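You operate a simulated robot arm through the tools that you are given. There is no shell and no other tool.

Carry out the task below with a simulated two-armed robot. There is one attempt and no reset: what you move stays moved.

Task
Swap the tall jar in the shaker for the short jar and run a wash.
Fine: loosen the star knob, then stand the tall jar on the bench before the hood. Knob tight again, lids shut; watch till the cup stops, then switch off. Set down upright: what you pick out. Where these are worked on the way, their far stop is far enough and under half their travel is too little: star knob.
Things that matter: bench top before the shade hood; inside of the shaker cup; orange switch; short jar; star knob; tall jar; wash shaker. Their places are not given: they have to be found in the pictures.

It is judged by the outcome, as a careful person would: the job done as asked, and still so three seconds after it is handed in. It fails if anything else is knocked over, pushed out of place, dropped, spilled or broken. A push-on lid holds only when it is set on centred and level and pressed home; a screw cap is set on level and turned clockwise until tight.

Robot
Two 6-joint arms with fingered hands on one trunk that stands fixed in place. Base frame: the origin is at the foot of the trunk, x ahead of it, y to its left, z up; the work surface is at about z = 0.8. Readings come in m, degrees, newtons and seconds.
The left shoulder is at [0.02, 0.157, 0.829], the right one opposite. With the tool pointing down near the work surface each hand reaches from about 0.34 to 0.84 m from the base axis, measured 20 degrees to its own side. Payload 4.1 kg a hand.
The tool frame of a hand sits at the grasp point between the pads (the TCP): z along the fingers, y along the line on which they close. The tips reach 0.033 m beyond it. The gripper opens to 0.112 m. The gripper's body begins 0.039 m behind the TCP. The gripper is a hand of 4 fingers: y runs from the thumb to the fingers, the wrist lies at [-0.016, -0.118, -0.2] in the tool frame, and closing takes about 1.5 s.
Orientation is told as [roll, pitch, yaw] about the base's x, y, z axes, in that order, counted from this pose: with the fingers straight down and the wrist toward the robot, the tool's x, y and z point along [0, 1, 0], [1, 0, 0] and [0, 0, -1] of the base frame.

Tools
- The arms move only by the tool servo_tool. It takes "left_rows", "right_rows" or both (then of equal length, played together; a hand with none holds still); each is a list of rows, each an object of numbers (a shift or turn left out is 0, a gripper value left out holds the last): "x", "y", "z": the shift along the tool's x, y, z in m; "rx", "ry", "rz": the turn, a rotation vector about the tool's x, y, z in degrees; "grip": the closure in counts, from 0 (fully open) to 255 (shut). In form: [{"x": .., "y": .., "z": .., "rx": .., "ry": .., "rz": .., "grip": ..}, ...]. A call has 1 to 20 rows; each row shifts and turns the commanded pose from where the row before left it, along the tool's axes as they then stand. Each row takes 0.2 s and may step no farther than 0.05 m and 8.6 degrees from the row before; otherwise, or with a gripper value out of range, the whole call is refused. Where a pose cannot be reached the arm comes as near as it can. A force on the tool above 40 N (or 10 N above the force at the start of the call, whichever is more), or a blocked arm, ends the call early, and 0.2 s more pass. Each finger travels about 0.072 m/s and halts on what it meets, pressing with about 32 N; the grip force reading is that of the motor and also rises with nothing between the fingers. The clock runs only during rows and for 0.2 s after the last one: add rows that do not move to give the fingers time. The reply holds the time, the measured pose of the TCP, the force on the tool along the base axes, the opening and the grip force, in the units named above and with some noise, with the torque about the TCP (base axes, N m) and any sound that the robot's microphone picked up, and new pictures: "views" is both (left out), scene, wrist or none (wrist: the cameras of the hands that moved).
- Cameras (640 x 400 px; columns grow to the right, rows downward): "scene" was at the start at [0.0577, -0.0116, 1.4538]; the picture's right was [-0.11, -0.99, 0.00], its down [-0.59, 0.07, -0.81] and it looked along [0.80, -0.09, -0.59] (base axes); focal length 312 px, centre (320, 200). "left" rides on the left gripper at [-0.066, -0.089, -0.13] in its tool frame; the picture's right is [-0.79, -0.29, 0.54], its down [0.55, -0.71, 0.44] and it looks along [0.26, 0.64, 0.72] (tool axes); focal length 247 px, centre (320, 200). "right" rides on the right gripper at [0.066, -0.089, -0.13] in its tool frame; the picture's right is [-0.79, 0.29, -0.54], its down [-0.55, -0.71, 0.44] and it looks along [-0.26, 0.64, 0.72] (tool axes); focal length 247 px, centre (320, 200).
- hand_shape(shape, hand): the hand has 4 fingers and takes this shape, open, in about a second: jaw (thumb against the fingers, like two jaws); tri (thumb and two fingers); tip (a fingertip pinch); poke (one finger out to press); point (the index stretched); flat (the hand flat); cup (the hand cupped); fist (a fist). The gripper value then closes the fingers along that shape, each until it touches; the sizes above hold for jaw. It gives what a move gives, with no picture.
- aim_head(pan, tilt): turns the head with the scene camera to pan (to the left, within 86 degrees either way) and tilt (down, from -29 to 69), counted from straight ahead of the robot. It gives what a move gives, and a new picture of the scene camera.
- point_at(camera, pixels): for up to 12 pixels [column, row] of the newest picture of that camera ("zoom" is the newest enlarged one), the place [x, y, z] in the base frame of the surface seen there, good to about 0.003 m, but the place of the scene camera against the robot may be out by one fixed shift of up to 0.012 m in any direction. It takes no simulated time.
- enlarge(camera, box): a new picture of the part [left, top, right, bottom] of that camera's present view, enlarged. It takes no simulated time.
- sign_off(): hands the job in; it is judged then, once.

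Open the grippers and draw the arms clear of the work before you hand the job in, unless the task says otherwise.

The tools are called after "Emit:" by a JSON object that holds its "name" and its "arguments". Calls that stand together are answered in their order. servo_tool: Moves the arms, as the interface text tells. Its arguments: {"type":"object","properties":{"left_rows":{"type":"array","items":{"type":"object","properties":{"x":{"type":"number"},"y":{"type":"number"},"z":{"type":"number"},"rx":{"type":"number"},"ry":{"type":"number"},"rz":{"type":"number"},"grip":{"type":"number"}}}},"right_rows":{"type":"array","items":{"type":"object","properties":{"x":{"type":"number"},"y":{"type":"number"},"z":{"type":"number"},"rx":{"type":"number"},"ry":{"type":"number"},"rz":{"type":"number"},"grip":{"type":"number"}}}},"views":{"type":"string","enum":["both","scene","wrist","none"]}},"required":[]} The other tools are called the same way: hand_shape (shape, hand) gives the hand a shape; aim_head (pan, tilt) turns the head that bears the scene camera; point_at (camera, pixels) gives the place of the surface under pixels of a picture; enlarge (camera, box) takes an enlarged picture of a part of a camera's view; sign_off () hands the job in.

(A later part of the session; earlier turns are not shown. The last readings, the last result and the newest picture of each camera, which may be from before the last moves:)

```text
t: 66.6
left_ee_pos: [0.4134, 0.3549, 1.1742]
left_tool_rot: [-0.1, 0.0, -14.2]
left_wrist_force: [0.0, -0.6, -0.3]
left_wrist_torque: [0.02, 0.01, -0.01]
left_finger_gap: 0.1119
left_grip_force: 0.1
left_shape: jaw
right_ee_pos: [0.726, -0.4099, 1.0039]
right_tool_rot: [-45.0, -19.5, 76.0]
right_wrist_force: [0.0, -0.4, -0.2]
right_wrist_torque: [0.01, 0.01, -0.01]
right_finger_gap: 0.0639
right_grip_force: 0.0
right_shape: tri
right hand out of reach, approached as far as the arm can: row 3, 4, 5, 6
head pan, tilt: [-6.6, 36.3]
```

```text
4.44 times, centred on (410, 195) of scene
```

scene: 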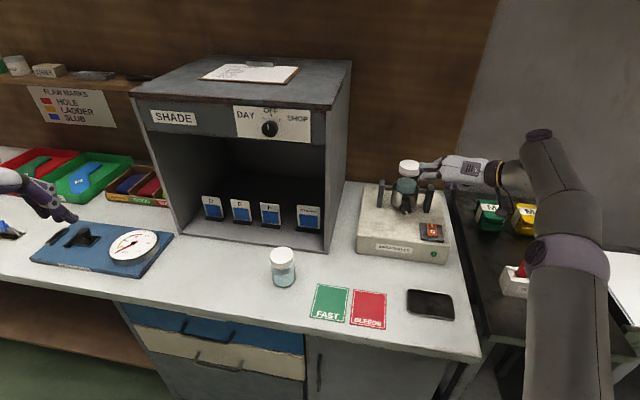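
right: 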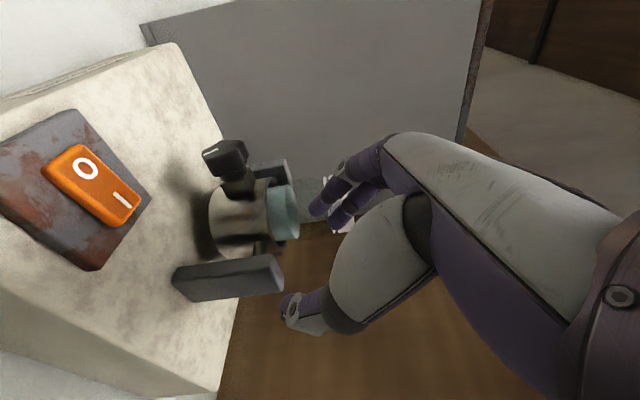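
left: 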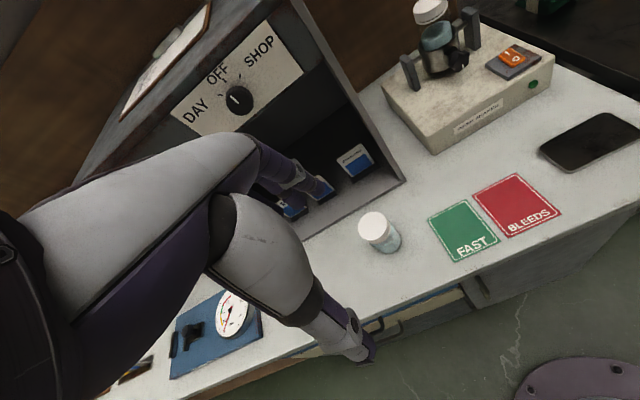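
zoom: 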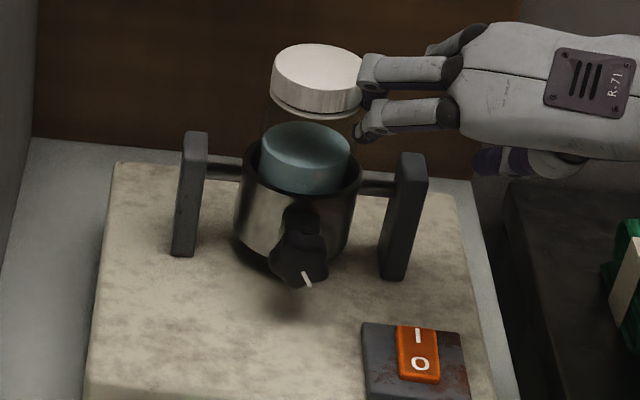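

The reach limit threw the hand out to (0.726,-0.41,1.004), right beside the tall jar's lid (fingers at zoom (360,95)). Forces are zero; I pull away to the right and up, then back, gently.

Emit:
{"name": "servo_tool", "arguments": {"right_rows": [{"y": -0.012, "z": -0.006}, {"y": -0.012, "z": -0.012}, {"z": -0.03}, {"z": -0.04}]}}

Emit:
{"name": "enlarge", "arguments": {"camera": "scene", "box": [360, 150, 460, 240]}}

```text
t: 67.6
left_ee_pos: [0.4126, 0.3563, 1.174]
left_tool_rot: [0.1, -0.1, -14.1]
left_wrist_force: [0.7, -0.6, -0.6]
left_wrist_torque: [0.02, 0.04, 0.04]
left_finger_gap: 0.1119
left_grip_force: 0.2
left_shape: jaw
right_ee_pos: [0.6542, -0.4377, 1.055]
right_tool_rot: [-44.9, -19.5, 76.0]
right_wrist_force: [0.2, -0.7, 0.2]
right_wrist_torque: [-0.02, 0.0, 0.0]
right_finger_gap: 0.064
right_grip_force: 0.1
right_shape: tri
head pan, tilt: [-6.6, 36.3]
```

scene: 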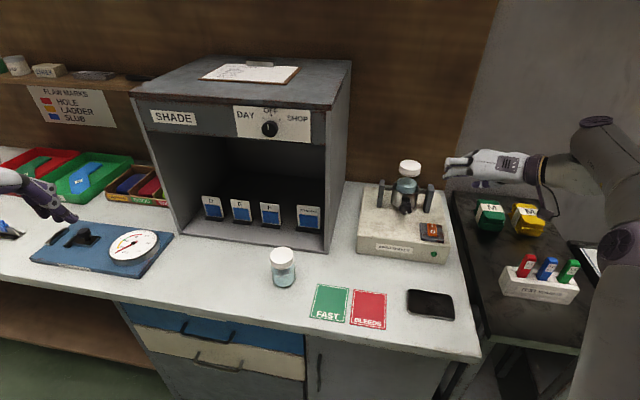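
right: 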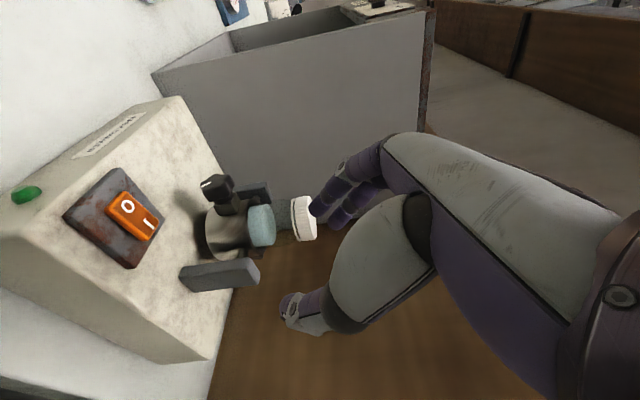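

```text
4.44 times, centred on (410, 195) of scene
```

zoom: 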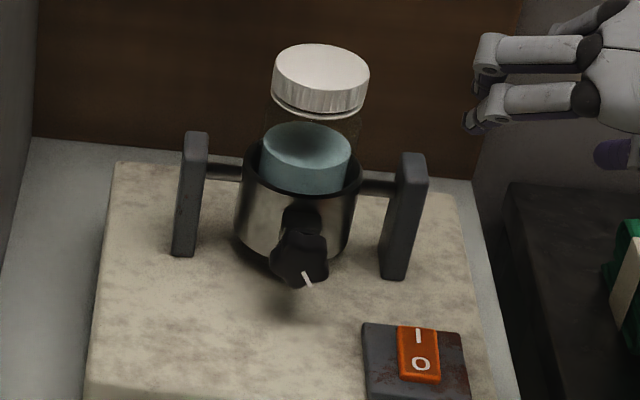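

Jar and cup are undisturbed; the mark is ~28° turned. I return to the transfer spot (0.552,−0.268,1.09) and go back to the other arm posture (wrist-left), which worked.

Emit:
{"name": "servo_tool", "arguments": {"right_rows": [{"x": 0.0219, "y": 0.0288, "z": -0.0176}, {"x": 0.0219, "y": 0.0288, "z": -0.0176}, {"x": 0.0219, "y": 0.0288, "z": -0.0176}, {"x": 0.0219, "y": 0.0288, "z": -0.0176}, {"x": 0.0219, "y": 0.0288, "z": -0.0176}, {"rx": 4.7, "rz": -4.7}, {"rx": 4.7, "rz": -4.7}, {"rx": 4.7, "rz": -4.7}, {"ry": -6.7}, {"ry": -6.7}, {"ry": -6.7}, {}], "views": "scene"}}

Emit:
{"name": "hand_shape", "arguments": {"shape": "jaw", "hand": "right"}}

```text
t: 70.2
left_ee_pos: [0.4128, 0.356, 1.1739]
left_tool_rot: [0.0, 0.0, -14.1]
left_wrist_force: [-0.7, 0.3, -0.6]
left_wrist_torque: [-0.02, -0.05, -0.01]
left_finger_gap: 0.1118
left_grip_force: 0.1
left_shape: jaw
right_ee_pos: [0.5526, -0.2657, 1.0903]
right_tool_rot: [-64.8, 0.6, 76.0]
right_wrist_force: [-0.7, 0.3, -0.6]
right_wrist_torque: [-0.01, 0.0, 0.03]
right_finger_gap: 0.064
right_grip_force: 0.1
right_shape: tri
head pan, tilt: [-6.6, 36.3]
```

scene: 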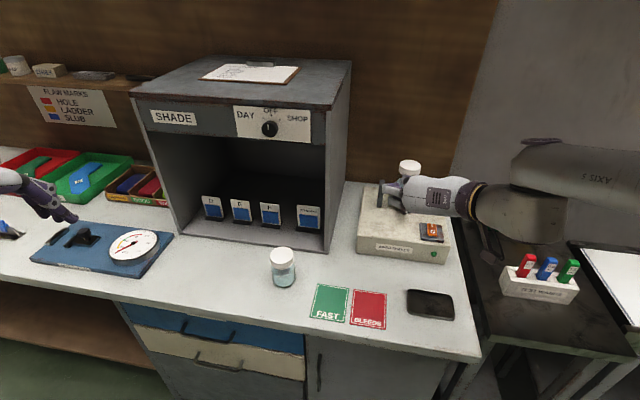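

```text
t: 71.1
left_ee_pos: [0.4132, 0.3569, 1.173]
left_tool_rot: [0.0, -0.1, -14.2]
left_wrist_force: [-0.2, 0.4, 0.1]
left_wrist_torque: [0.0, -0.01, -0.01]
left_finger_gap: 0.1118
left_grip_force: 0.0
left_shape: jaw
right_ee_pos: [0.5531, -0.2674, 1.0901]
right_tool_rot: [-64.8, 0.5, 75.9]
right_wrist_force: [0.3, 0.8, -0.2]
right_wrist_torque: [0.03, 0.02, -0.01]
right_finger_gap: 0.1119
right_grip_force: 0.1
right_shape: jaw
head pan, tilt: [-6.6, 36.3]
```

At the transfer spot with jaw shape. I roll to wrist-up, level, move forward, and continue rolling toward wrist-left.

Emit:
{"name": "servo_tool", "arguments": {"right_rows": [{"rz": -8.18}, {"rz": -8.18}, {"rz": -8.18}, {"rz": -8.18}, {"rz": -8.18}, {"rz": -8.18}, {"rz": -8.18}, {"rz": -8.18}, {"rz": -8.18}, {"rz": -8.18}, {"rz": -8.18}, {"rx": 8.4}, {"rx": 8.4}, {"rx": 8.4}, {"x": 0.0072, "y": 0.015, "z": 0.031}, {"x": 0.0072, "y": 0.015, "z": 0.031}, {"rz": -8.5}, {"rz": -8.5}, {"rz": -8.5}, {"rz": -8.5}], "views": "scene"}}

```text
t: 75.3
left_ee_pos: [0.413, 0.356, 1.174]
left_tool_rot: [0.0, 0.0, -14.2]
left_wrist_force: [0.2, 1.4, -0.3]
left_wrist_torque: [0.02, -0.02, -0.01]
left_finger_gap: 0.1117
left_grip_force: 0.1
left_shape: jaw
right_ee_pos: [0.6105, -0.2961, 1.0603]
right_tool_rot: [90.4, 55.4, -103.6]
right_wrist_force: [1.0, 0.0, -0.1]
right_wrist_torque: [0.01, -0.03, 0.01]
right_finger_gap: 0.1118
right_grip_force: 0.0
right_shape: jaw
head pan, tilt: [-6.6, 36.3]
```

scene: 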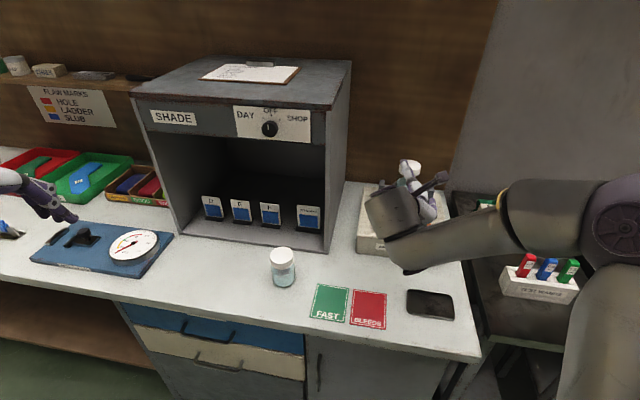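

α=55 level. Now roll to 33°, lean to 45°, narrow the gap to ≈0.05, and move to a point 8 cm short of the knob.

Emit:
{"name": "servo_tool", "arguments": {"right_rows": [{"rz": -7.47, "grip": 140}, {"rz": -7.47}, {"rz": -7.47}, {"ry": -7.5}, {"ry": -7.5}, {"ry": -7.5}, {"ry": -7.5}, {"ry": -7.5}, {"ry": -7.5}, {"x": -0.0029, "y": 0.0247, "z": 0.0208}, {"x": -0.0029, "y": 0.0247, "z": 0.0208}, {"x": -0.0029, "y": 0.0247, "z": 0.0208}, {}]}}

```text
t: 78.1
left_ee_pos: [0.4133, 0.3567, 1.1741]
left_tool_rot: [0.1, 0.1, -14.2]
left_wrist_force: [-0.1, 0.9, 0.5]
left_wrist_torque: [-0.03, -0.01, -0.03]
left_finger_gap: 0.1119
left_grip_force: 0.1
left_shape: jaw
right_ee_pos: [0.631, -0.332, 0.9649]
right_tool_rot: [45.3, 33.2, -103.8]
right_wrist_force: [-0.1, 0.5, -0.4]
right_wrist_torque: [0.01, -0.02, -0.01]
right_finger_gap: 0.051
right_grip_force: 0.0
right_shape: jaw
right hand out of reach, approached as far as the arm can: row 9
head pan, tilt: [-6.6, 36.3]
```

scene: 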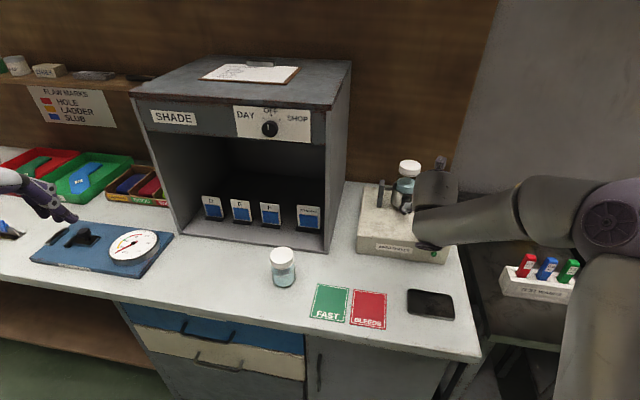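
right: 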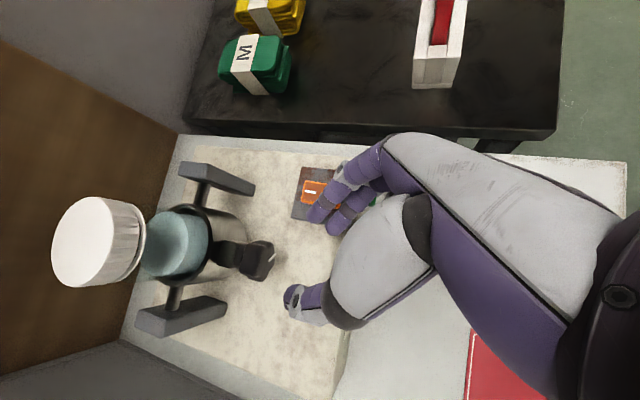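

Aligned as expected. I go in, close on the knob and turn counter-clockwise 45° while easing the tilt to stay in reach.

Emit:
{"name": "servo_tool", "arguments": {"right_rows": [{"x": 0.0166, "y": -0.0029}, {"z": 0.019}, {"z": 0.019}, {"z": 0.019}, {"z": 0.019}, {"grip": 190}, {"grip": 220}, {}, {}, {}, {"rx": -5.16, "ry": 3, "rz": -5.44}, {"rx": -4.87, "ry": 3, "rz": -5.7}, {"rx": -4.57, "ry": 3, "rz": -5.95}, {"rx": -4.25, "ry": 3, "rz": -6.18}, {"rx": -3.92, "ry": 3, "rz": -6.39}, {"rx": -3.58, "ry": 3, "rz": -6.59}, {}]}}

Emit:
{"name": "enlarge", "arguments": {"camera": "right", "box": [240, 140, 400, 340]}}

```text
t: 81.7
left_ee_pos: [0.4121, 0.3567, 1.1739]
left_tool_rot: [0.0, 0.0, -14.1]
left_wrist_force: [0.7, 0.1, 0.0]
left_wrist_torque: [0.03, -0.02, -0.01]
left_finger_gap: 0.1119
left_grip_force: 0.0
left_shape: jaw
right_ee_pos: [0.7013, -0.3223, 0.9321]
right_tool_rot: [63.6, -11.7, -104.2]
right_wrist_force: [1.0, -1.3, -2.5]
right_wrist_torque: [0.0, 0.05, -0.03]
right_finger_gap: 0.0155
right_grip_force: 0.1
right_shape: jaw
head pan, tilt: [-6.6, 36.3]
```

scene: 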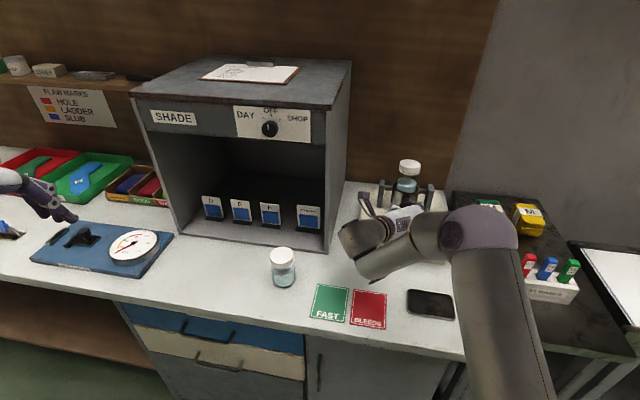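
right: 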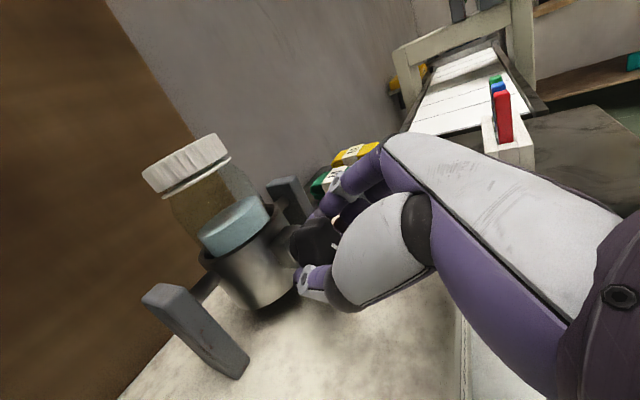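

```text
2.00 times, centred on (320, 240) of right
```

zoom: 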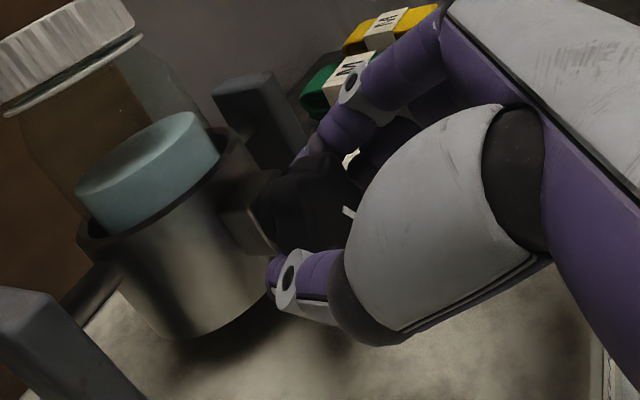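

The whole stroke ran in reach. I squeeze fully, add 16° more, then open, back out 8 cm and look at the mark.

Emit:
{"name": "servo_tool", "arguments": {"right_rows": [{"grip": 255}, {}, {"rx": -3.5, "rz": -7.19}, {"rx": -3.5, "rz": -7.19}, {}, {"grip": 130}, {}, {}, {}, {"z": -0.02}, {"z": -0.03}, {"z": -0.03}, {}]}}

Emit:
{"name": "enlarge", "arguments": {"camera": "right", "box": [200, 160, 360, 340]}}

Emit:
{"name": "enlarge", "arguments": {"camera": "scene", "box": [370, 150, 460, 240]}}

```text
t: 84.5
left_ee_pos: [0.4133, 0.3549, 1.174]
left_tool_rot: [0.0, 0.0, -14.1]
left_wrist_force: [0.2, 0.4, -0.2]
left_wrist_torque: [-0.03, 0.03, 0.02]
left_finger_gap: 0.112
left_grip_force: 0.0
left_shape: jaw
right_ee_pos: [0.635, -0.2883, 0.9639]
right_tool_rot: [63.4, -27.9, -103.9]
right_wrist_force: [-0.6, 0.8, 0.1]
right_wrist_torque: [-0.01, -0.02, -0.01]
right_finger_gap: 0.0545
right_grip_force: 0.1
right_shape: jaw
head pan, tilt: [-6.6, 36.3]
```

scene: 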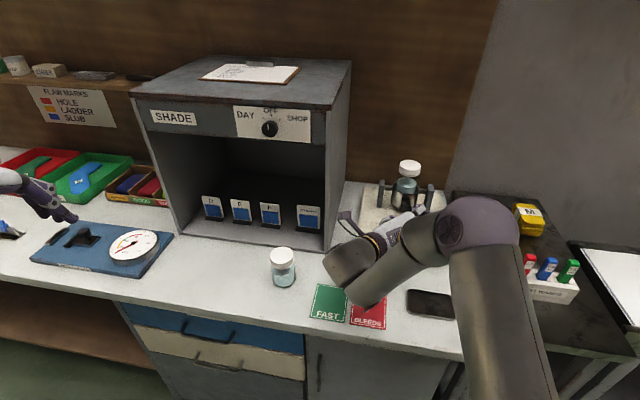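
right: 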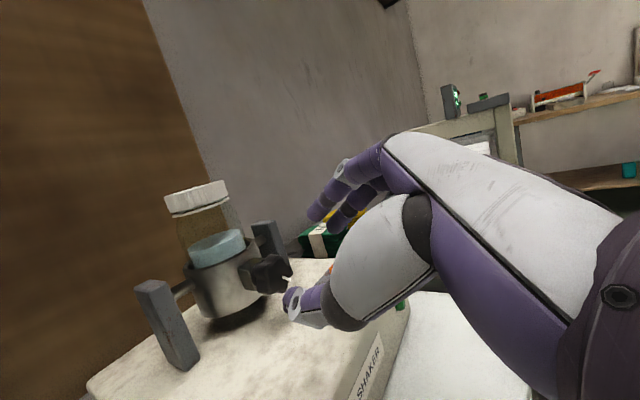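

```text
2.22 times, centred on (280, 250) of right
```

zoom: 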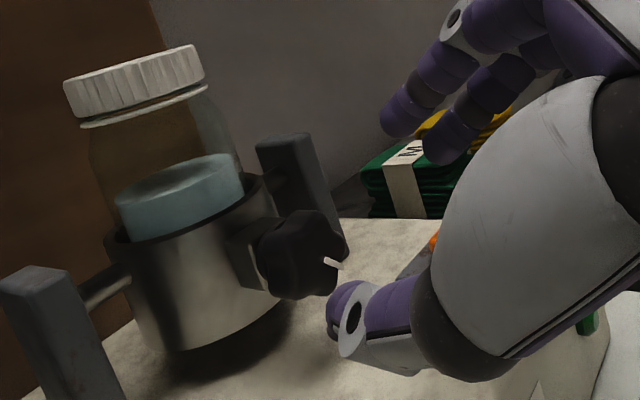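

```text
4.44 times, centred on (415, 195) of scene
```

zoom: 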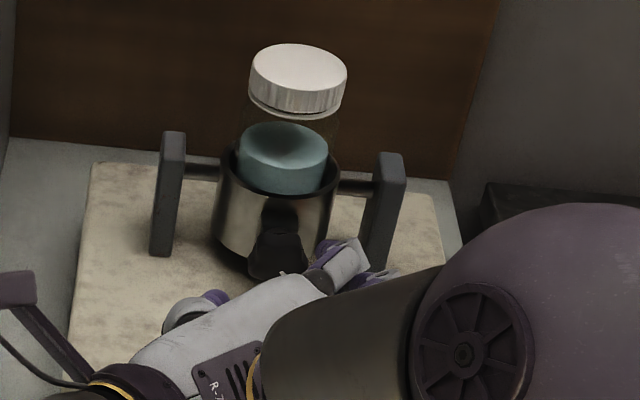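

The mark now looks about 45° from down. I measure mark and knob face to get the angle.

Emit:
{"name": "enlarge", "arguments": {"camera": "right", "box": [240, 240, 310, 310]}}

Emit:
{"name": "point_at", "arguments": {"camera": "right", "pixels": [[281, 275], [286, 277], [270, 275], [278, 262], [272, 288], [290, 272]]}}

```text
5.71 times, centred on (275, 275) of right
```

zoom: 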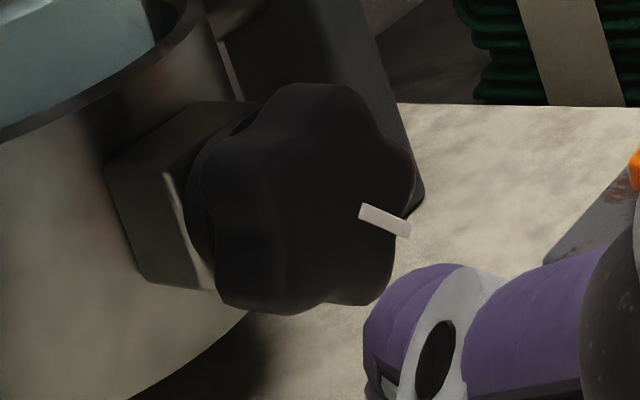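

```text
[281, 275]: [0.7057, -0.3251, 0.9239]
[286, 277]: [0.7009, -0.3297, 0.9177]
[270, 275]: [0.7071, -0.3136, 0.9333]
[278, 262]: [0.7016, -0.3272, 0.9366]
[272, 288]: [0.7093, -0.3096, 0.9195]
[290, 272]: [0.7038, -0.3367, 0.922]
```

I query the two ends of the mark.

Emit:
{"name": "point_at", "arguments": {"camera": "zoom", "pixels": [[362, 212], [385, 220], [405, 232], [310, 95], [250, 300], [400, 170], [215, 200], [370, 290]]}}

```text
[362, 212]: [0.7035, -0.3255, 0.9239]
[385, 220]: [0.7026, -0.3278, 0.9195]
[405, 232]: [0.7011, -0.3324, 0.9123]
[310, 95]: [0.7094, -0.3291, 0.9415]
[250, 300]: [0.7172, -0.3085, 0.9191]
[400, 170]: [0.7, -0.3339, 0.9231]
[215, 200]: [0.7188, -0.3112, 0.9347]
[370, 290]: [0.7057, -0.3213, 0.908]
```

The mark is only at ~32°, so the second stroke slipped (the fingers weren't pressing). I go back to the start angle, re-enter and grip with full closure, then check.

Emit:
{"name": "servo_tool", "arguments": {"right_rows": [{"rx": 3.53, "ry": -2.3, "rz": 6.73, "grip": 140}, {"rx": 3.8, "ry": -2.3, "rz": 6.58}, {"rx": 4.06, "ry": -2.3, "rz": 6.42}, {"rx": 4.32, "ry": -2.3, "rz": 6.26}, {"rx": 4.56, "ry": -2.3, "rz": 6.08}, {"rx": 4.8, "ry": -2.3, "rz": 5.89}, {"rx": 5.04, "ry": -2.3, "rz": 5.69}, {"rx": 5.26, "ry": -2.3, "rz": 5.49}, {"x": 0.0192, "y": 0.0164}, {"x": 0.0193, "y": 0.0164}, {"z": 0.0213}, {"z": 0.0213}, {"z": 0.0213}, {}, {"grip": 255}, {}, {}, {}, {}]}}

Emit:
{"name": "enlarge", "arguments": {"camera": "right", "box": [240, 140, 400, 340]}}

```text
t: 88.5
left_ee_pos: [0.4134, 0.3568, 1.174]
left_tool_rot: [0.0, 0.0, -14.0]
left_wrist_force: [0.4, 0.5, 0.1]
left_wrist_torque: [-0.04, 0.01, 0.0]
left_finger_gap: 0.1116
left_grip_force: 0.1
left_shape: jaw
right_ee_pos: [0.702, -0.3226, 0.9305]
right_tool_rot: [44.8, 33.1, -104.0]
right_wrist_force: [7.5, 4.8, 0.0]
right_wrist_torque: [0.02, -0.13, 0.14]
right_finger_gap: 0.0155
right_grip_force: 32.0
right_shape: jaw
head pan, tilt: [-6.6, 36.3]
```

scene: 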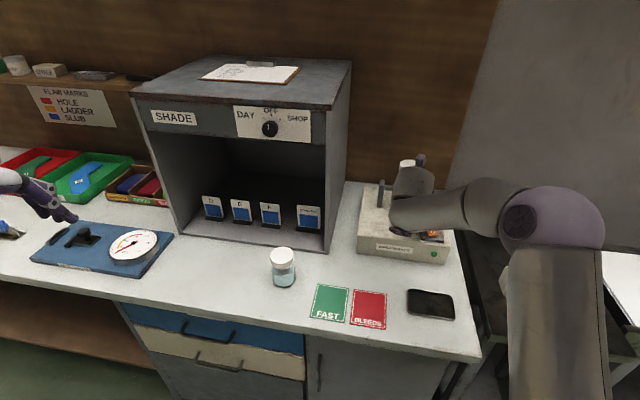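
right: 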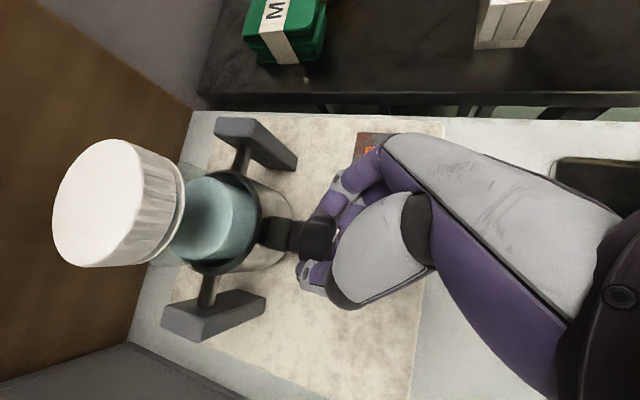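

```text
2.00 times, centred on (320, 240) of right
```

zoom: 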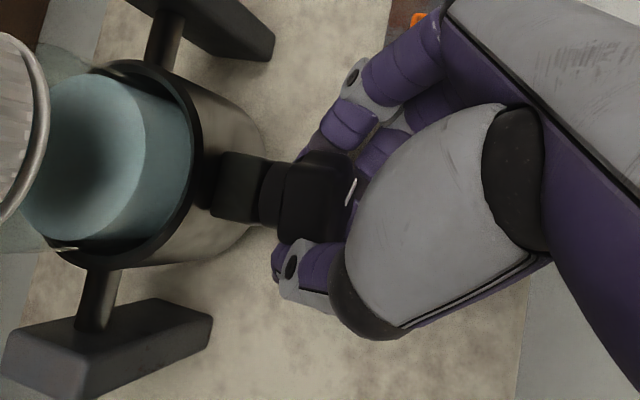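

Firmly gripped (32 N); the mark is at zoom (352,188). I turn counter-clockwise 45° again.

Emit:
{"name": "servo_tool", "arguments": {"right_rows": [{"rx": -5.16, "ry": 3, "rz": -5.44}, {"rx": -4.87, "ry": 3, "rz": -5.7}, {"rx": -4.57, "ry": 3, "rz": -5.95}, {"rx": -4.25, "ry": 3, "rz": -6.18}, {"rx": -3.92, "ry": 3, "rz": -6.39}, {"rx": -3.58, "ry": 3, "rz": -6.59}]}}

Emit:
{"name": "enlarge", "arguments": {"camera": "right", "box": [240, 140, 400, 340]}}

```text
t: 89.9
left_ee_pos: [0.4133, 0.3558, 1.1744]
left_tool_rot: [0.0, 0.0, -14.2]
left_wrist_force: [0.0, 0.0, -1.0]
left_wrist_torque: [0.0, 0.02, 0.0]
left_finger_gap: 0.1117
left_grip_force: 0.0
left_shape: jaw
right_ee_pos: [0.7005, -0.3255, 0.9292]
right_tool_rot: [62.8, -12.0, -104.3]
right_wrist_force: [-11.5, -3.4, -13.9]
right_wrist_torque: [0.23, 0.26, -0.17]
right_finger_gap: 0.0131
right_grip_force: 31.6
right_shape: jaw
head pan, tilt: [-6.6, 36.3]
```

scene: 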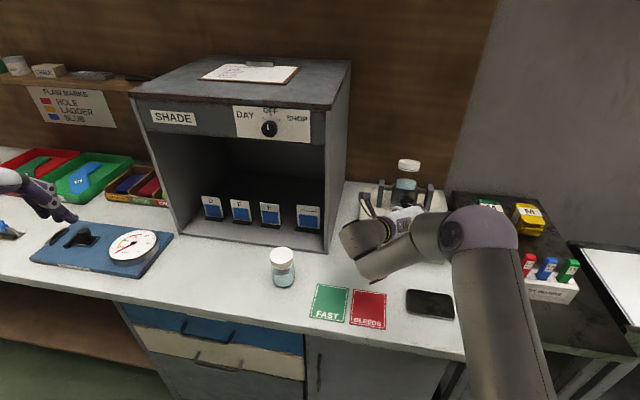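
right: 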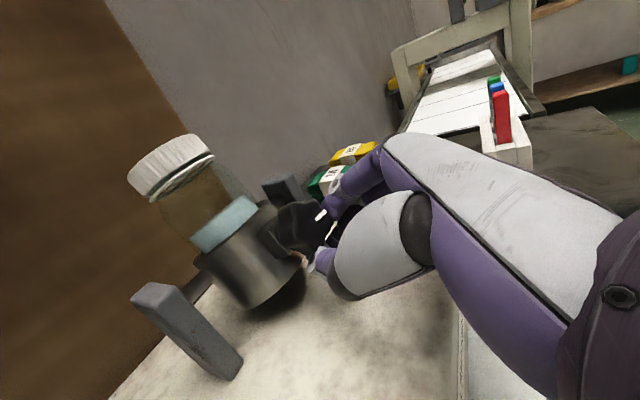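

```text
2.00 times, centred on (320, 240) of right
```

zoom: 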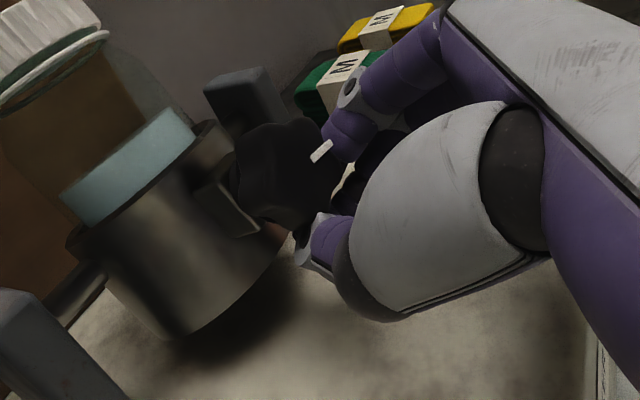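

With a firm grip the mark has come to about 90°. I add 16° more, then open, back out and look at the cup and mark.

Emit:
{"name": "servo_tool", "arguments": {"right_rows": [{"rx": -3.5, "rz": -7.19}, {"rx": -3.5, "rz": -7.19}, {}, {"grip": 130}, {}, {}, {}, {"z": -0.02}, {"z": -0.03}, {"z": -0.03}, {}]}}

Emit:
{"name": "enlarge", "arguments": {"camera": "right", "box": [160, 160, 320, 340]}}

```text
t: 92.3
left_ee_pos: [0.4129, 0.356, 1.1756]
left_tool_rot: [0.0, 0.0, -14.2]
left_wrist_force: [-0.2, -0.4, -0.1]
left_wrist_torque: [0.0, 0.01, -0.05]
left_finger_gap: 0.1117
left_grip_force: 0.1
left_shape: jaw
right_ee_pos: [0.6371, -0.2903, 0.9629]
right_tool_rot: [62.6, -27.9, -103.6]
right_wrist_force: [0.5, 1.1, -0.1]
right_wrist_torque: [-0.01, -0.01, -0.01]
right_finger_gap: 0.0545
right_grip_force: 0.0
right_shape: jaw
head pan, tilt: [-6.6, 36.3]
```

scene: 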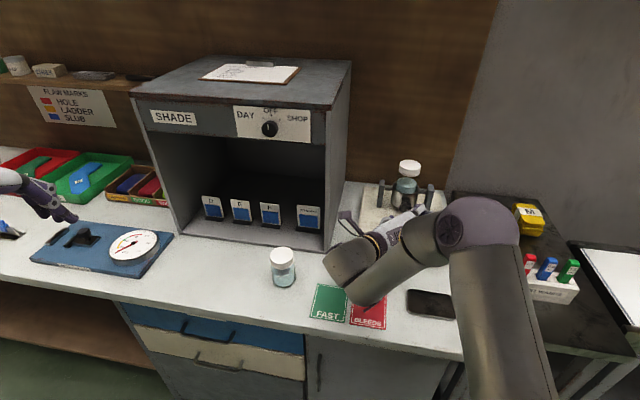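
right: 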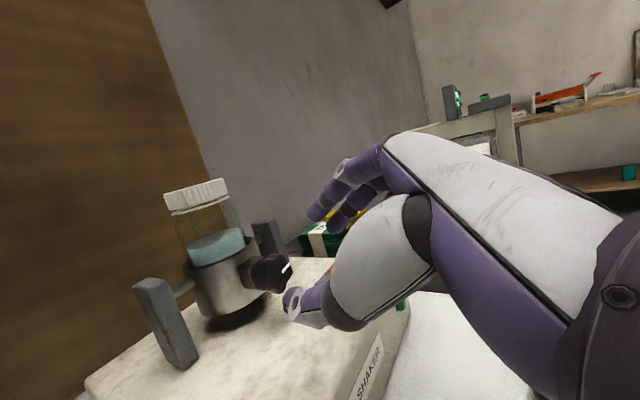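

```text
2.22 times, centred on (240, 250) of right
```

zoom: 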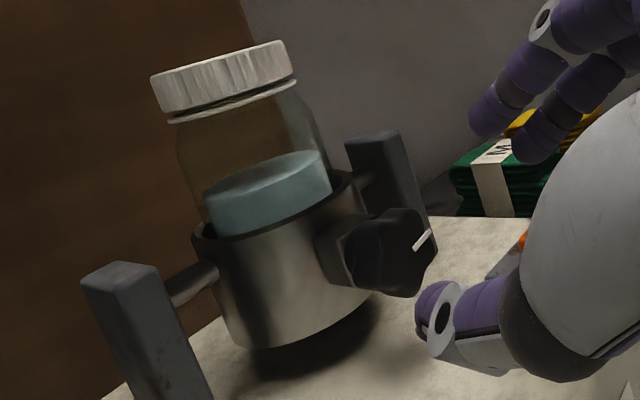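

The mark is now about 104° from its start; cup level and jar fine. I make another full stroke: roll back, re-enter, grip.

Emit:
{"name": "servo_tool", "arguments": {"right_rows": [{"rx": 3.53, "ry": -2.25, "rz": 6.73, "grip": 140}, {"rx": 3.8, "ry": -2.25, "rz": 6.58}, {"rx": 4.06, "ry": -2.25, "rz": 6.42}, {"rx": 4.32, "ry": -2.25, "rz": 6.26}, {"rx": 4.56, "ry": -2.25, "rz": 6.08}, {"rx": 4.8, "ry": -2.25, "rz": 5.89}, {"rx": 5.04, "ry": -2.25, "rz": 5.69}, {"rx": 5.26, "ry": -2.25, "rz": 5.49}, {"x": 0.0185, "y": 0.0156}, {"x": 0.0185, "y": 0.0156}, {"z": 0.0207}, {"z": 0.0207}, {"z": 0.0207}, {}, {"grip": 255}, {}, {}, {}, {}], "views": "wrist"}}

Emit:
{"name": "enlarge", "arguments": {"camera": "right", "box": [240, 140, 400, 340]}}

```text
t: 96.3
left_ee_pos: [0.4129, 0.3551, 1.1748]
left_tool_rot: [0.0, 0.0, -14.1]
left_wrist_force: [-0.3, -0.1, 0.4]
left_wrist_torque: [0.0, -0.04, -0.03]
left_finger_gap: 0.1119
left_grip_force: 0.1
left_shape: jaw
right_ee_pos: [0.7012, -0.3247, 0.9315]
right_tool_rot: [44.7, 32.9, -104.1]
right_wrist_force: [7.7, 4.1, 0.5]
right_wrist_torque: [0.0, -0.13, 0.13]
right_finger_gap: 0.0165
right_grip_force: 32.2
right_shape: jaw
head pan, tilt: [-6.6, 36.3]
```

right: 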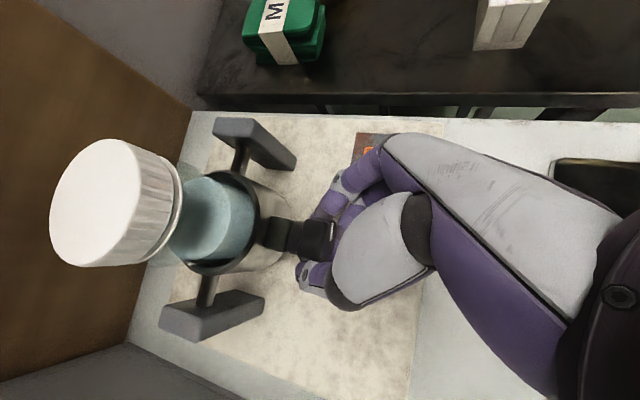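

```text
2.00 times, centred on (320, 240) of right
```

zoom: 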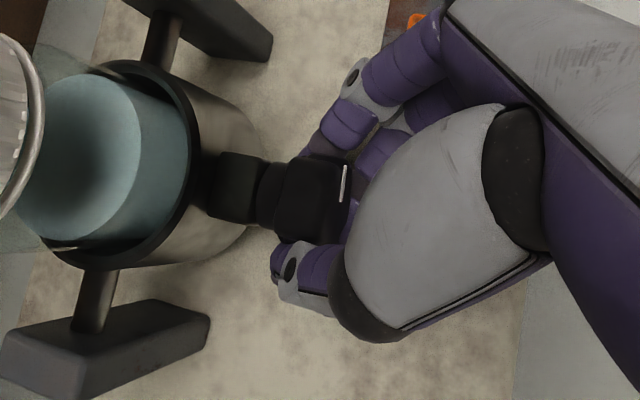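

Gripped with the mark pointing sideways at zoom (343,183). I turn 61° and check the reading before releasing.

Emit:
{"name": "servo_tool", "arguments": {"right_rows": [{"rx": -5.16, "ry": 3, "rz": -5.44}, {"rx": -4.87, "ry": 3, "rz": -5.7}, {"rx": -4.57, "ry": 3, "rz": -5.95}, {"rx": -4.25, "ry": 3, "rz": -6.18}, {"rx": -3.92, "ry": 3, "rz": -6.39}, {"rx": -3.58, "ry": 3, "rz": -6.59}, {"rx": -3.5, "rz": -7.19}, {"rx": -3.5, "rz": -7.19}], "views": "wrist"}}

Emit:
{"name": "enlarge", "arguments": {"camera": "right", "box": [200, 140, 360, 340]}}

```text
t: 98.1
left_ee_pos: [0.4135, 0.3544, 1.1743]
left_tool_rot: [0.0, 0.1, -14.2]
left_wrist_force: [-0.7, -0.2, 0.2]
left_wrist_torque: [-0.01, 0.01, -0.01]
left_finger_gap: 0.1118
left_grip_force: 0.0
left_shape: jaw
right_ee_pos: [0.7005, -0.3279, 0.9282]
right_tool_rot: [62.5, -28.1, -103.9]
right_wrist_force: [-13.9, -12.3, -12.8]
right_wrist_torque: [0.37, 0.1, -0.28]
right_finger_gap: 0.0139
right_grip_force: 31.7
right_shape: jaw
head pan, tilt: [-6.6, 36.3]
```

right: 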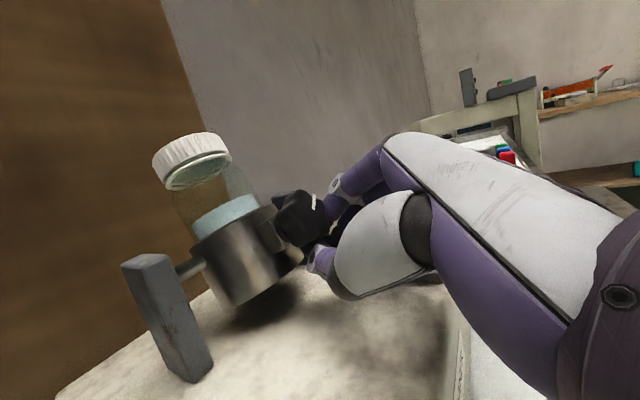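

```text
2.00 times, centred on (280, 240) of right
```

zoom: 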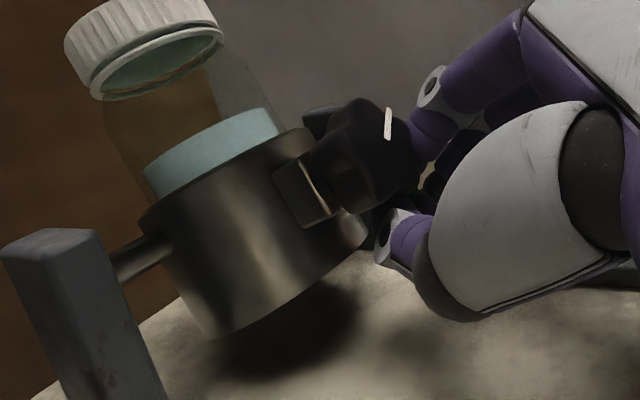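

The mark now points nearly up (~165°). The cup is leaning a little under the pull; I release, back out and check it swings back level.

Emit:
{"name": "servo_tool", "arguments": {"right_rows": [{"x": -0.003, "z": 0.0015}, {"grip": 220}, {"grip": 190}, {"grip": 130}, {}, {}, {"z": -0.02}, {"z": -0.03}, {"z": -0.03}, {}], "views": "wrist"}}

Emit:
{"name": "enlarge", "arguments": {"camera": "right", "box": [160, 160, 320, 340]}}

```text
t: 100.3
left_ee_pos: [0.4127, 0.3565, 1.1744]
left_tool_rot: [0.0, 0.1, -14.2]
left_wrist_force: [-0.3, 0.4, 0.4]
left_wrist_torque: [0.06, 0.04, 0.01]
left_finger_gap: 0.1118
left_grip_force: 0.1
left_shape: jaw
right_ee_pos: [0.6346, -0.2921, 0.9609]
right_tool_rot: [62.7, -28.1, -103.6]
right_wrist_force: [0.5, -0.9, 0.1]
right_wrist_torque: [0.01, -0.03, 0.03]
right_finger_gap: 0.0545
right_grip_force: 0.0
right_shape: jaw
head pan, tilt: [-6.6, 36.3]
```

right: 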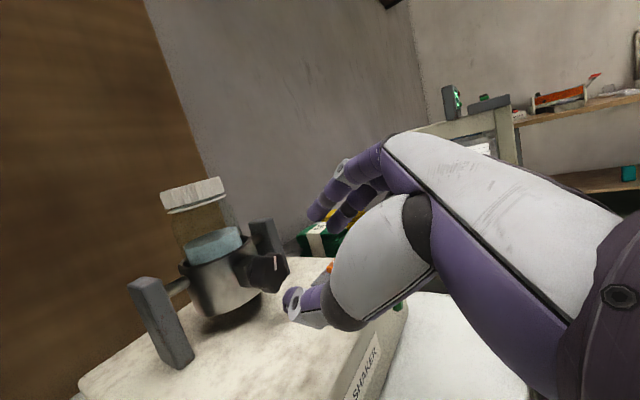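

```text
2.22 times, centred on (240, 250) of right
```

zoom: 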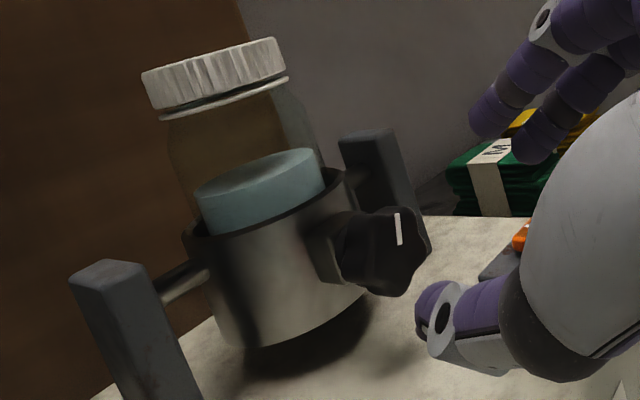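

Cup is level again; the mark is at ~168°. Another stroke, with a correction so that the rotation centres on the knob.

Emit:
{"name": "servo_tool", "arguments": {"right_rows": [{"rx": 3.53, "ry": -2.25, "rz": 6.73, "grip": 140}, {"rx": 3.8, "ry": -2.25, "rz": 6.58}, {"rx": 4.06, "ry": -2.25, "rz": 6.42}, {"rx": 4.32, "ry": -2.25, "rz": 6.26}, {"rx": 4.56, "ry": -2.25, "rz": 6.08}, {"rx": 4.8, "ry": -2.25, "rz": 5.89}, {"rx": 5.04, "ry": -2.25, "rz": 5.69}, {"rx": 5.26, "ry": -2.25, "rz": 5.49}, {"x": 0.0195, "y": 0.0145}, {"x": 0.0195, "y": 0.0145}, {"z": 0.021}, {"z": 0.021}, {"z": 0.021}, {}, {"grip": 255}, {}, {}, {}, {}], "views": "none"}}

Emit:
{"name": "servo_tool", "arguments": {"right_rows": [{"x": -0.0006, "y": -0.0004, "z": 0.0003, "rx": -5.16, "ry": 3, "rz": -5.44}, {"x": -0.0006, "y": -0.0003, "z": 0.0003, "rx": -4.87, "ry": 3, "rz": -5.7}, {"x": -0.0006, "y": -0.0002, "z": 0.0003, "rx": -4.57, "ry": 3, "rz": -5.95}, {"x": -0.0006, "y": -0.0001, "z": 0.0003, "rx": -4.25, "ry": 3, "rz": -6.18}, {"x": -0.0006, "z": 0.0003, "rx": -3.92, "ry": 3, "rz": -6.39}, {"x": -0.0006, "z": 0.0003, "rx": -3.58, "ry": 3, "rz": -6.59}, {"rx": -3.5, "rz": -7.19}, {"rx": -3.5, "rz": -7.19}], "views": "wrist"}}

Emit:
{"name": "enlarge", "arguments": {"camera": "right", "box": [200, 140, 360, 340]}}

```text
t: 104.3
left_ee_pos: [0.4123, 0.3554, 1.1743]
left_tool_rot: [0.0, 0.1, -14.1]
left_wrist_force: [-0.1, 0.0, -0.2]
left_wrist_torque: [0.04, 0.03, 0.03]
left_finger_gap: 0.1118
left_grip_force: 0.1
left_shape: jaw
right_ee_pos: [0.7028, -0.3215, 0.9275]
right_tool_rot: [44.5, 32.6, -104.0]
right_wrist_force: [11.3, 7.9, 2.2]
right_wrist_torque: [-0.01, -0.04, 0.03]
right_finger_gap: 0.0197
right_grip_force: 31.7
right_shape: jaw
head pan, tilt: [-6.6, 36.3]
```

```text
t: 106.1
left_ee_pos: [0.4128, 0.3545, 1.1748]
left_tool_rot: [0.1, 0.0, -14.3]
left_wrist_force: [0.6, -0.5, -0.1]
left_wrist_torque: [0.01, 0.01, 0.02]
left_finger_gap: 0.1116
left_grip_force: 0.0
left_shape: jaw
right_ee_pos: [0.6981, -0.3269, 0.9238]
right_tool_rot: [62.3, -28.3, -104.1]
right_wrist_force: [-12.1, -21.0, -10.3]
right_wrist_torque: [0.48, -0.05, -0.33]
right_finger_gap: 0.0163
right_grip_force: 31.7
right_shape: jaw
head pan, tilt: [-6.6, 36.3]
```

right: 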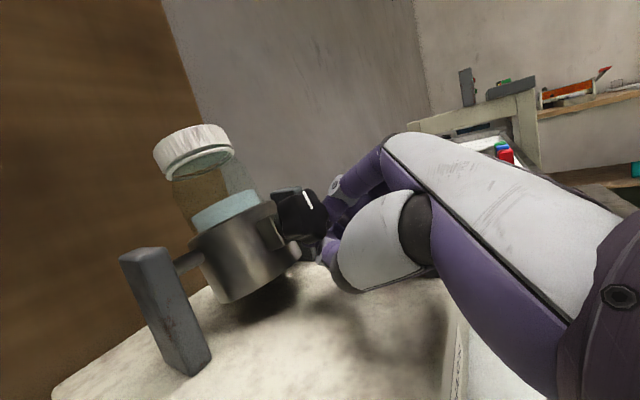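

```text
2.00 times, centred on (280, 240) of right
```

zoom: 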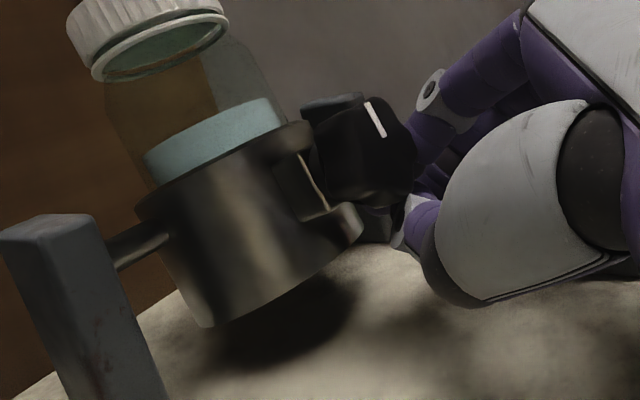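

The mark ends straight up and the torque rose to ~0.5 N m with slipping: it seems the far stop is at 180°. I release, back out and check.

Emit:
{"name": "servo_tool", "arguments": {"right_rows": [{"grip": 220}, {"grip": 190}, {"grip": 130}, {}, {}, {"z": -0.02}, {"z": -0.03}, {"z": -0.03}, {"z": -0.03}, {}], "views": "wrist"}}

Emit:
{"name": "enlarge", "arguments": {"camera": "right", "box": [160, 160, 320, 340]}}

```text
t: 108.3
left_ee_pos: [0.4133, 0.356, 1.1744]
left_tool_rot: [0.0, 0.0, -14.3]
left_wrist_force: [0.2, -0.2, -0.4]
left_wrist_torque: [0.01, 0.0, -0.03]
left_finger_gap: 0.1116
left_grip_force: 0.1
left_shape: jaw
right_ee_pos: [0.6108, -0.2758, 0.9692]
right_tool_rot: [62.5, -28.3, -103.5]
right_wrist_force: [0.6, 0.2, -0.2]
right_wrist_torque: [0.01, 0.04, -0.03]
right_finger_gap: 0.0544
right_grip_force: 0.1
right_shape: jaw
head pan, tilt: [-6.6, 36.3]
```

right: 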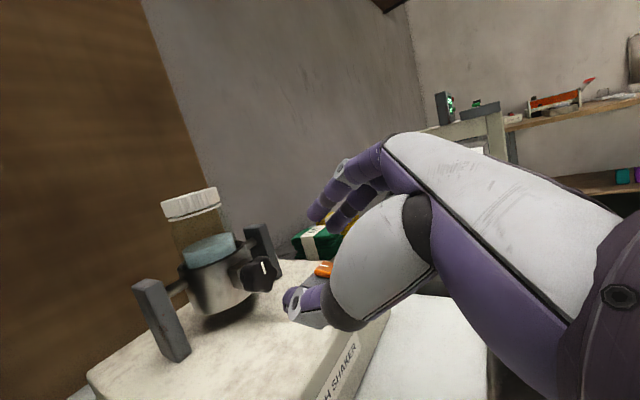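

```text
2.22 times, centred on (240, 250) of right
```

zoom: 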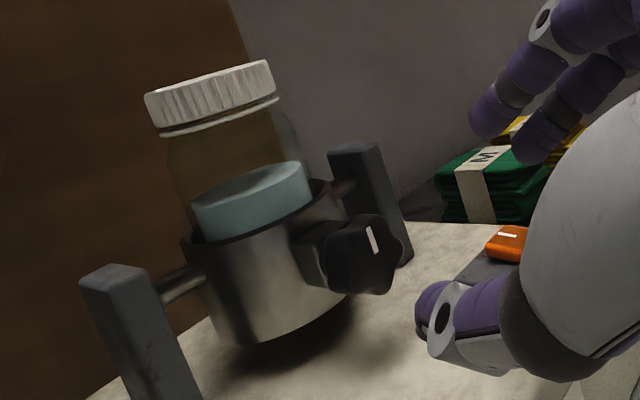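

The mark points straight up: knob fully loosened at 180°. Next the tall jar; I measure its lid, the cup rim and the posts.

Emit:
{"name": "enlarge", "arguments": {"camera": "scene", "box": [370, 150, 450, 230]}}

Emit:
{"name": "point_at", "arguments": {"camera": "right", "pixels": [[190, 192], [167, 205], [216, 198], [165, 214], [218, 207], [152, 290], [255, 230], [180, 265], [244, 250], [208, 310], [212, 245]]}}

```text
5.00 times, centred on (410, 190) of scene
```

zoom: 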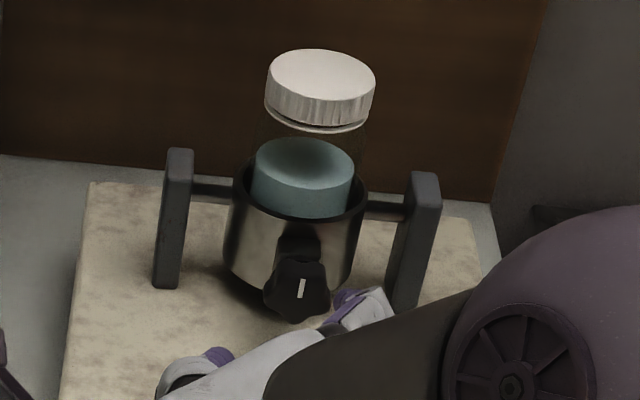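

```text
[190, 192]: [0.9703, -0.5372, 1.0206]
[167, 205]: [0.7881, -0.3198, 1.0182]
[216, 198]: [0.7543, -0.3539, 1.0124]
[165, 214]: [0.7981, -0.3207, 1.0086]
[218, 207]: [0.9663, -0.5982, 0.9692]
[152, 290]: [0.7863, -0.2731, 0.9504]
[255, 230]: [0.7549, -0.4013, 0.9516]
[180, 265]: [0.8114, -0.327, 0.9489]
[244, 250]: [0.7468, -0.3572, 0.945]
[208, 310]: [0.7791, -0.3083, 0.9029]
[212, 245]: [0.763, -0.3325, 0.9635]
```

I query lid top ellipse and rim points from the scene zoom.

Emit:
{"name": "point_at", "arguments": {"camera": "zoom", "pixels": [[320, 56], [320, 74], [320, 94], [272, 74], [370, 76], [322, 120], [322, 130], [300, 150], [320, 150], [295, 222], [240, 190], [360, 200]]}}

Emit:
{"name": "point_at", "arguments": {"camera": "scene", "pixels": [[382, 181], [432, 186], [380, 205], [428, 210], [390, 210], [416, 212], [404, 222], [283, 250], [272, 254], [293, 254], [283, 262], [283, 268]]}}

```text
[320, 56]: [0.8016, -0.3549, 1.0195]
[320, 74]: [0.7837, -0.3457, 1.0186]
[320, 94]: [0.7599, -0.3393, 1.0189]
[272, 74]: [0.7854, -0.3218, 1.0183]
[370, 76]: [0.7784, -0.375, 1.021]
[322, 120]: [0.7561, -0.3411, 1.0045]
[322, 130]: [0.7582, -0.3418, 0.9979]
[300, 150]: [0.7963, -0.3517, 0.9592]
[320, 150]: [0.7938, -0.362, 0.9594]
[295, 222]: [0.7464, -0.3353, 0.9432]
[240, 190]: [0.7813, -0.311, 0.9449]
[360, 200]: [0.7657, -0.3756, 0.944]
```

```text
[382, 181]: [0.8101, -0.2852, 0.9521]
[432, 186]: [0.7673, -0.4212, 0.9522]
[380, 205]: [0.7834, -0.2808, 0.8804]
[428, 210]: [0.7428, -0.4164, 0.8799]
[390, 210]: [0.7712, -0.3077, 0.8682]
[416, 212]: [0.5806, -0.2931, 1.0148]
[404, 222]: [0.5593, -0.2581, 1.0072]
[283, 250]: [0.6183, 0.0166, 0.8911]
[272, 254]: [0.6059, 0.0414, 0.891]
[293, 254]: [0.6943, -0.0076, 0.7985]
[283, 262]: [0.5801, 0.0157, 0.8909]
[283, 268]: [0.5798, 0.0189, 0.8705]
```

Refined: jar axis ≈ (0.782,−0.346), lid top ≈1.024, lid ⌀≈0.06, rim ≈0.948, posts ±0.066 to the sides. I rise, level the roll, set tilt 20° and switch to the tri shape; later I'll come in from front-right so fingers miss the posts.

Emit:
{"name": "servo_tool", "arguments": {"right_rows": [{"x": 0.0262, "y": 0.0156, "z": -0.0134}, {"x": 0.0262, "y": 0.0156, "z": -0.0134}, {"x": 0.0262, "y": 0.0156, "z": -0.0134}, {"rx": 3.2, "rz": 6.27}, {"rx": 3.2, "rz": 6.27}, {"rx": 3.2, "rz": 6.27}, {"rx": 3.2, "rz": 6.27}, {"ry": 7}], "views": "none"}}

Emit:
{"name": "hand_shape", "arguments": {"shape": "tri", "hand": "right"}}

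Emit:
{"name": "servo_tool", "arguments": {"right_rows": [{"rx": 7.52, "rz": -2.74}, {"rx": 7.52, "rz": -2.74}, {"rx": 7.52, "rz": -2.74}, {"rx": 7.52, "rz": -2.74}, {"rx": 7.52, "rz": -2.74}]}}

```text
t: 110.1
left_ee_pos: [0.4117, 0.3573, 1.1739]
left_tool_rot: [0.1, 0.0, -14.1]
left_wrist_force: [0.2, -0.2, 0.6]
left_wrist_torque: [-0.02, -0.02, 0.02]
left_finger_gap: 0.1119
left_grip_force: 0.0
left_shape: jaw
right_ee_pos: [0.6124, -0.2748, 1.07]
right_tool_rot: [69.7, -0.1, -103.8]
right_wrist_force: [0.2, -0.1, -1.4]
right_wrist_torque: [0.01, -0.01, -0.02]
right_finger_gap: 0.0548
right_grip_force: 0.0
right_shape: jaw
head pan, tilt: [-6.6, 36.3]
```

```text
t: 111.0
left_ee_pos: [0.4127, 0.3566, 1.1736]
left_tool_rot: [0.0, 0.0, -14.1]
left_wrist_force: [-0.5, -0.2, -0.2]
left_wrist_torque: [0.0, -0.01, -0.02]
left_finger_gap: 0.1114
left_grip_force: 0.0
left_shape: jaw
right_ee_pos: [0.6129, -0.2761, 1.0705]
right_tool_rot: [69.4, -0.1, -103.8]
right_wrist_force: [-0.9, 0.4, 0.9]
right_wrist_torque: [0.02, 0.0, 0.0]
right_finger_gap: 0.1116
right_grip_force: 0.0
right_shape: tri
head pan, tilt: [-6.6, 36.3]
```

```text
t: 112.2
left_ee_pos: [0.4132, 0.3571, 1.1747]
left_tool_rot: [0.0, 0.0, -14.1]
left_wrist_force: [0.1, 0.1, 0.4]
left_wrist_torque: [0.0, 0.02, 0.02]
left_finger_gap: 0.1117
left_grip_force: 0.1
left_shape: jaw
right_ee_pos: [0.6142, -0.27, 1.0747]
right_tool_rot: [69.2, 0.3, -64.0]
right_wrist_force: [-1.1, 0.5, -0.1]
right_wrist_torque: [0.0, -0.03, 0.01]
right_finger_gap: 0.1121
right_grip_force: 0.0
right_shape: tri
right hand out of reach, approached as far as the arm can: row 5
head pan, tilt: [-6.6, 36.3]
```

scene: 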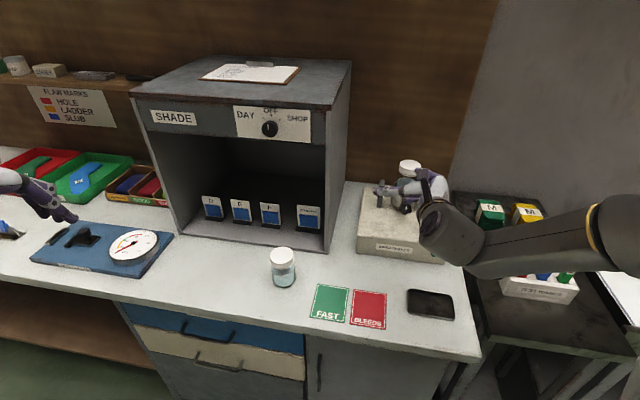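
right: 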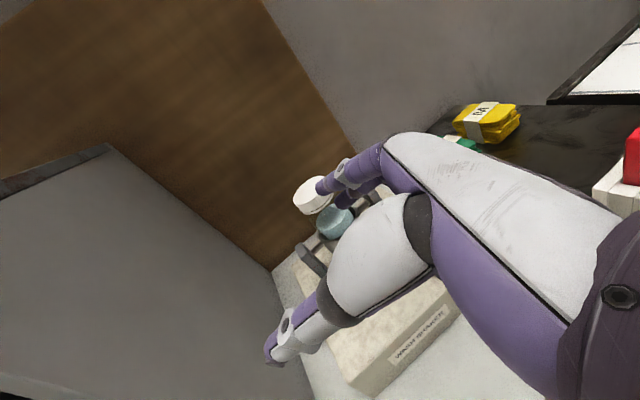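

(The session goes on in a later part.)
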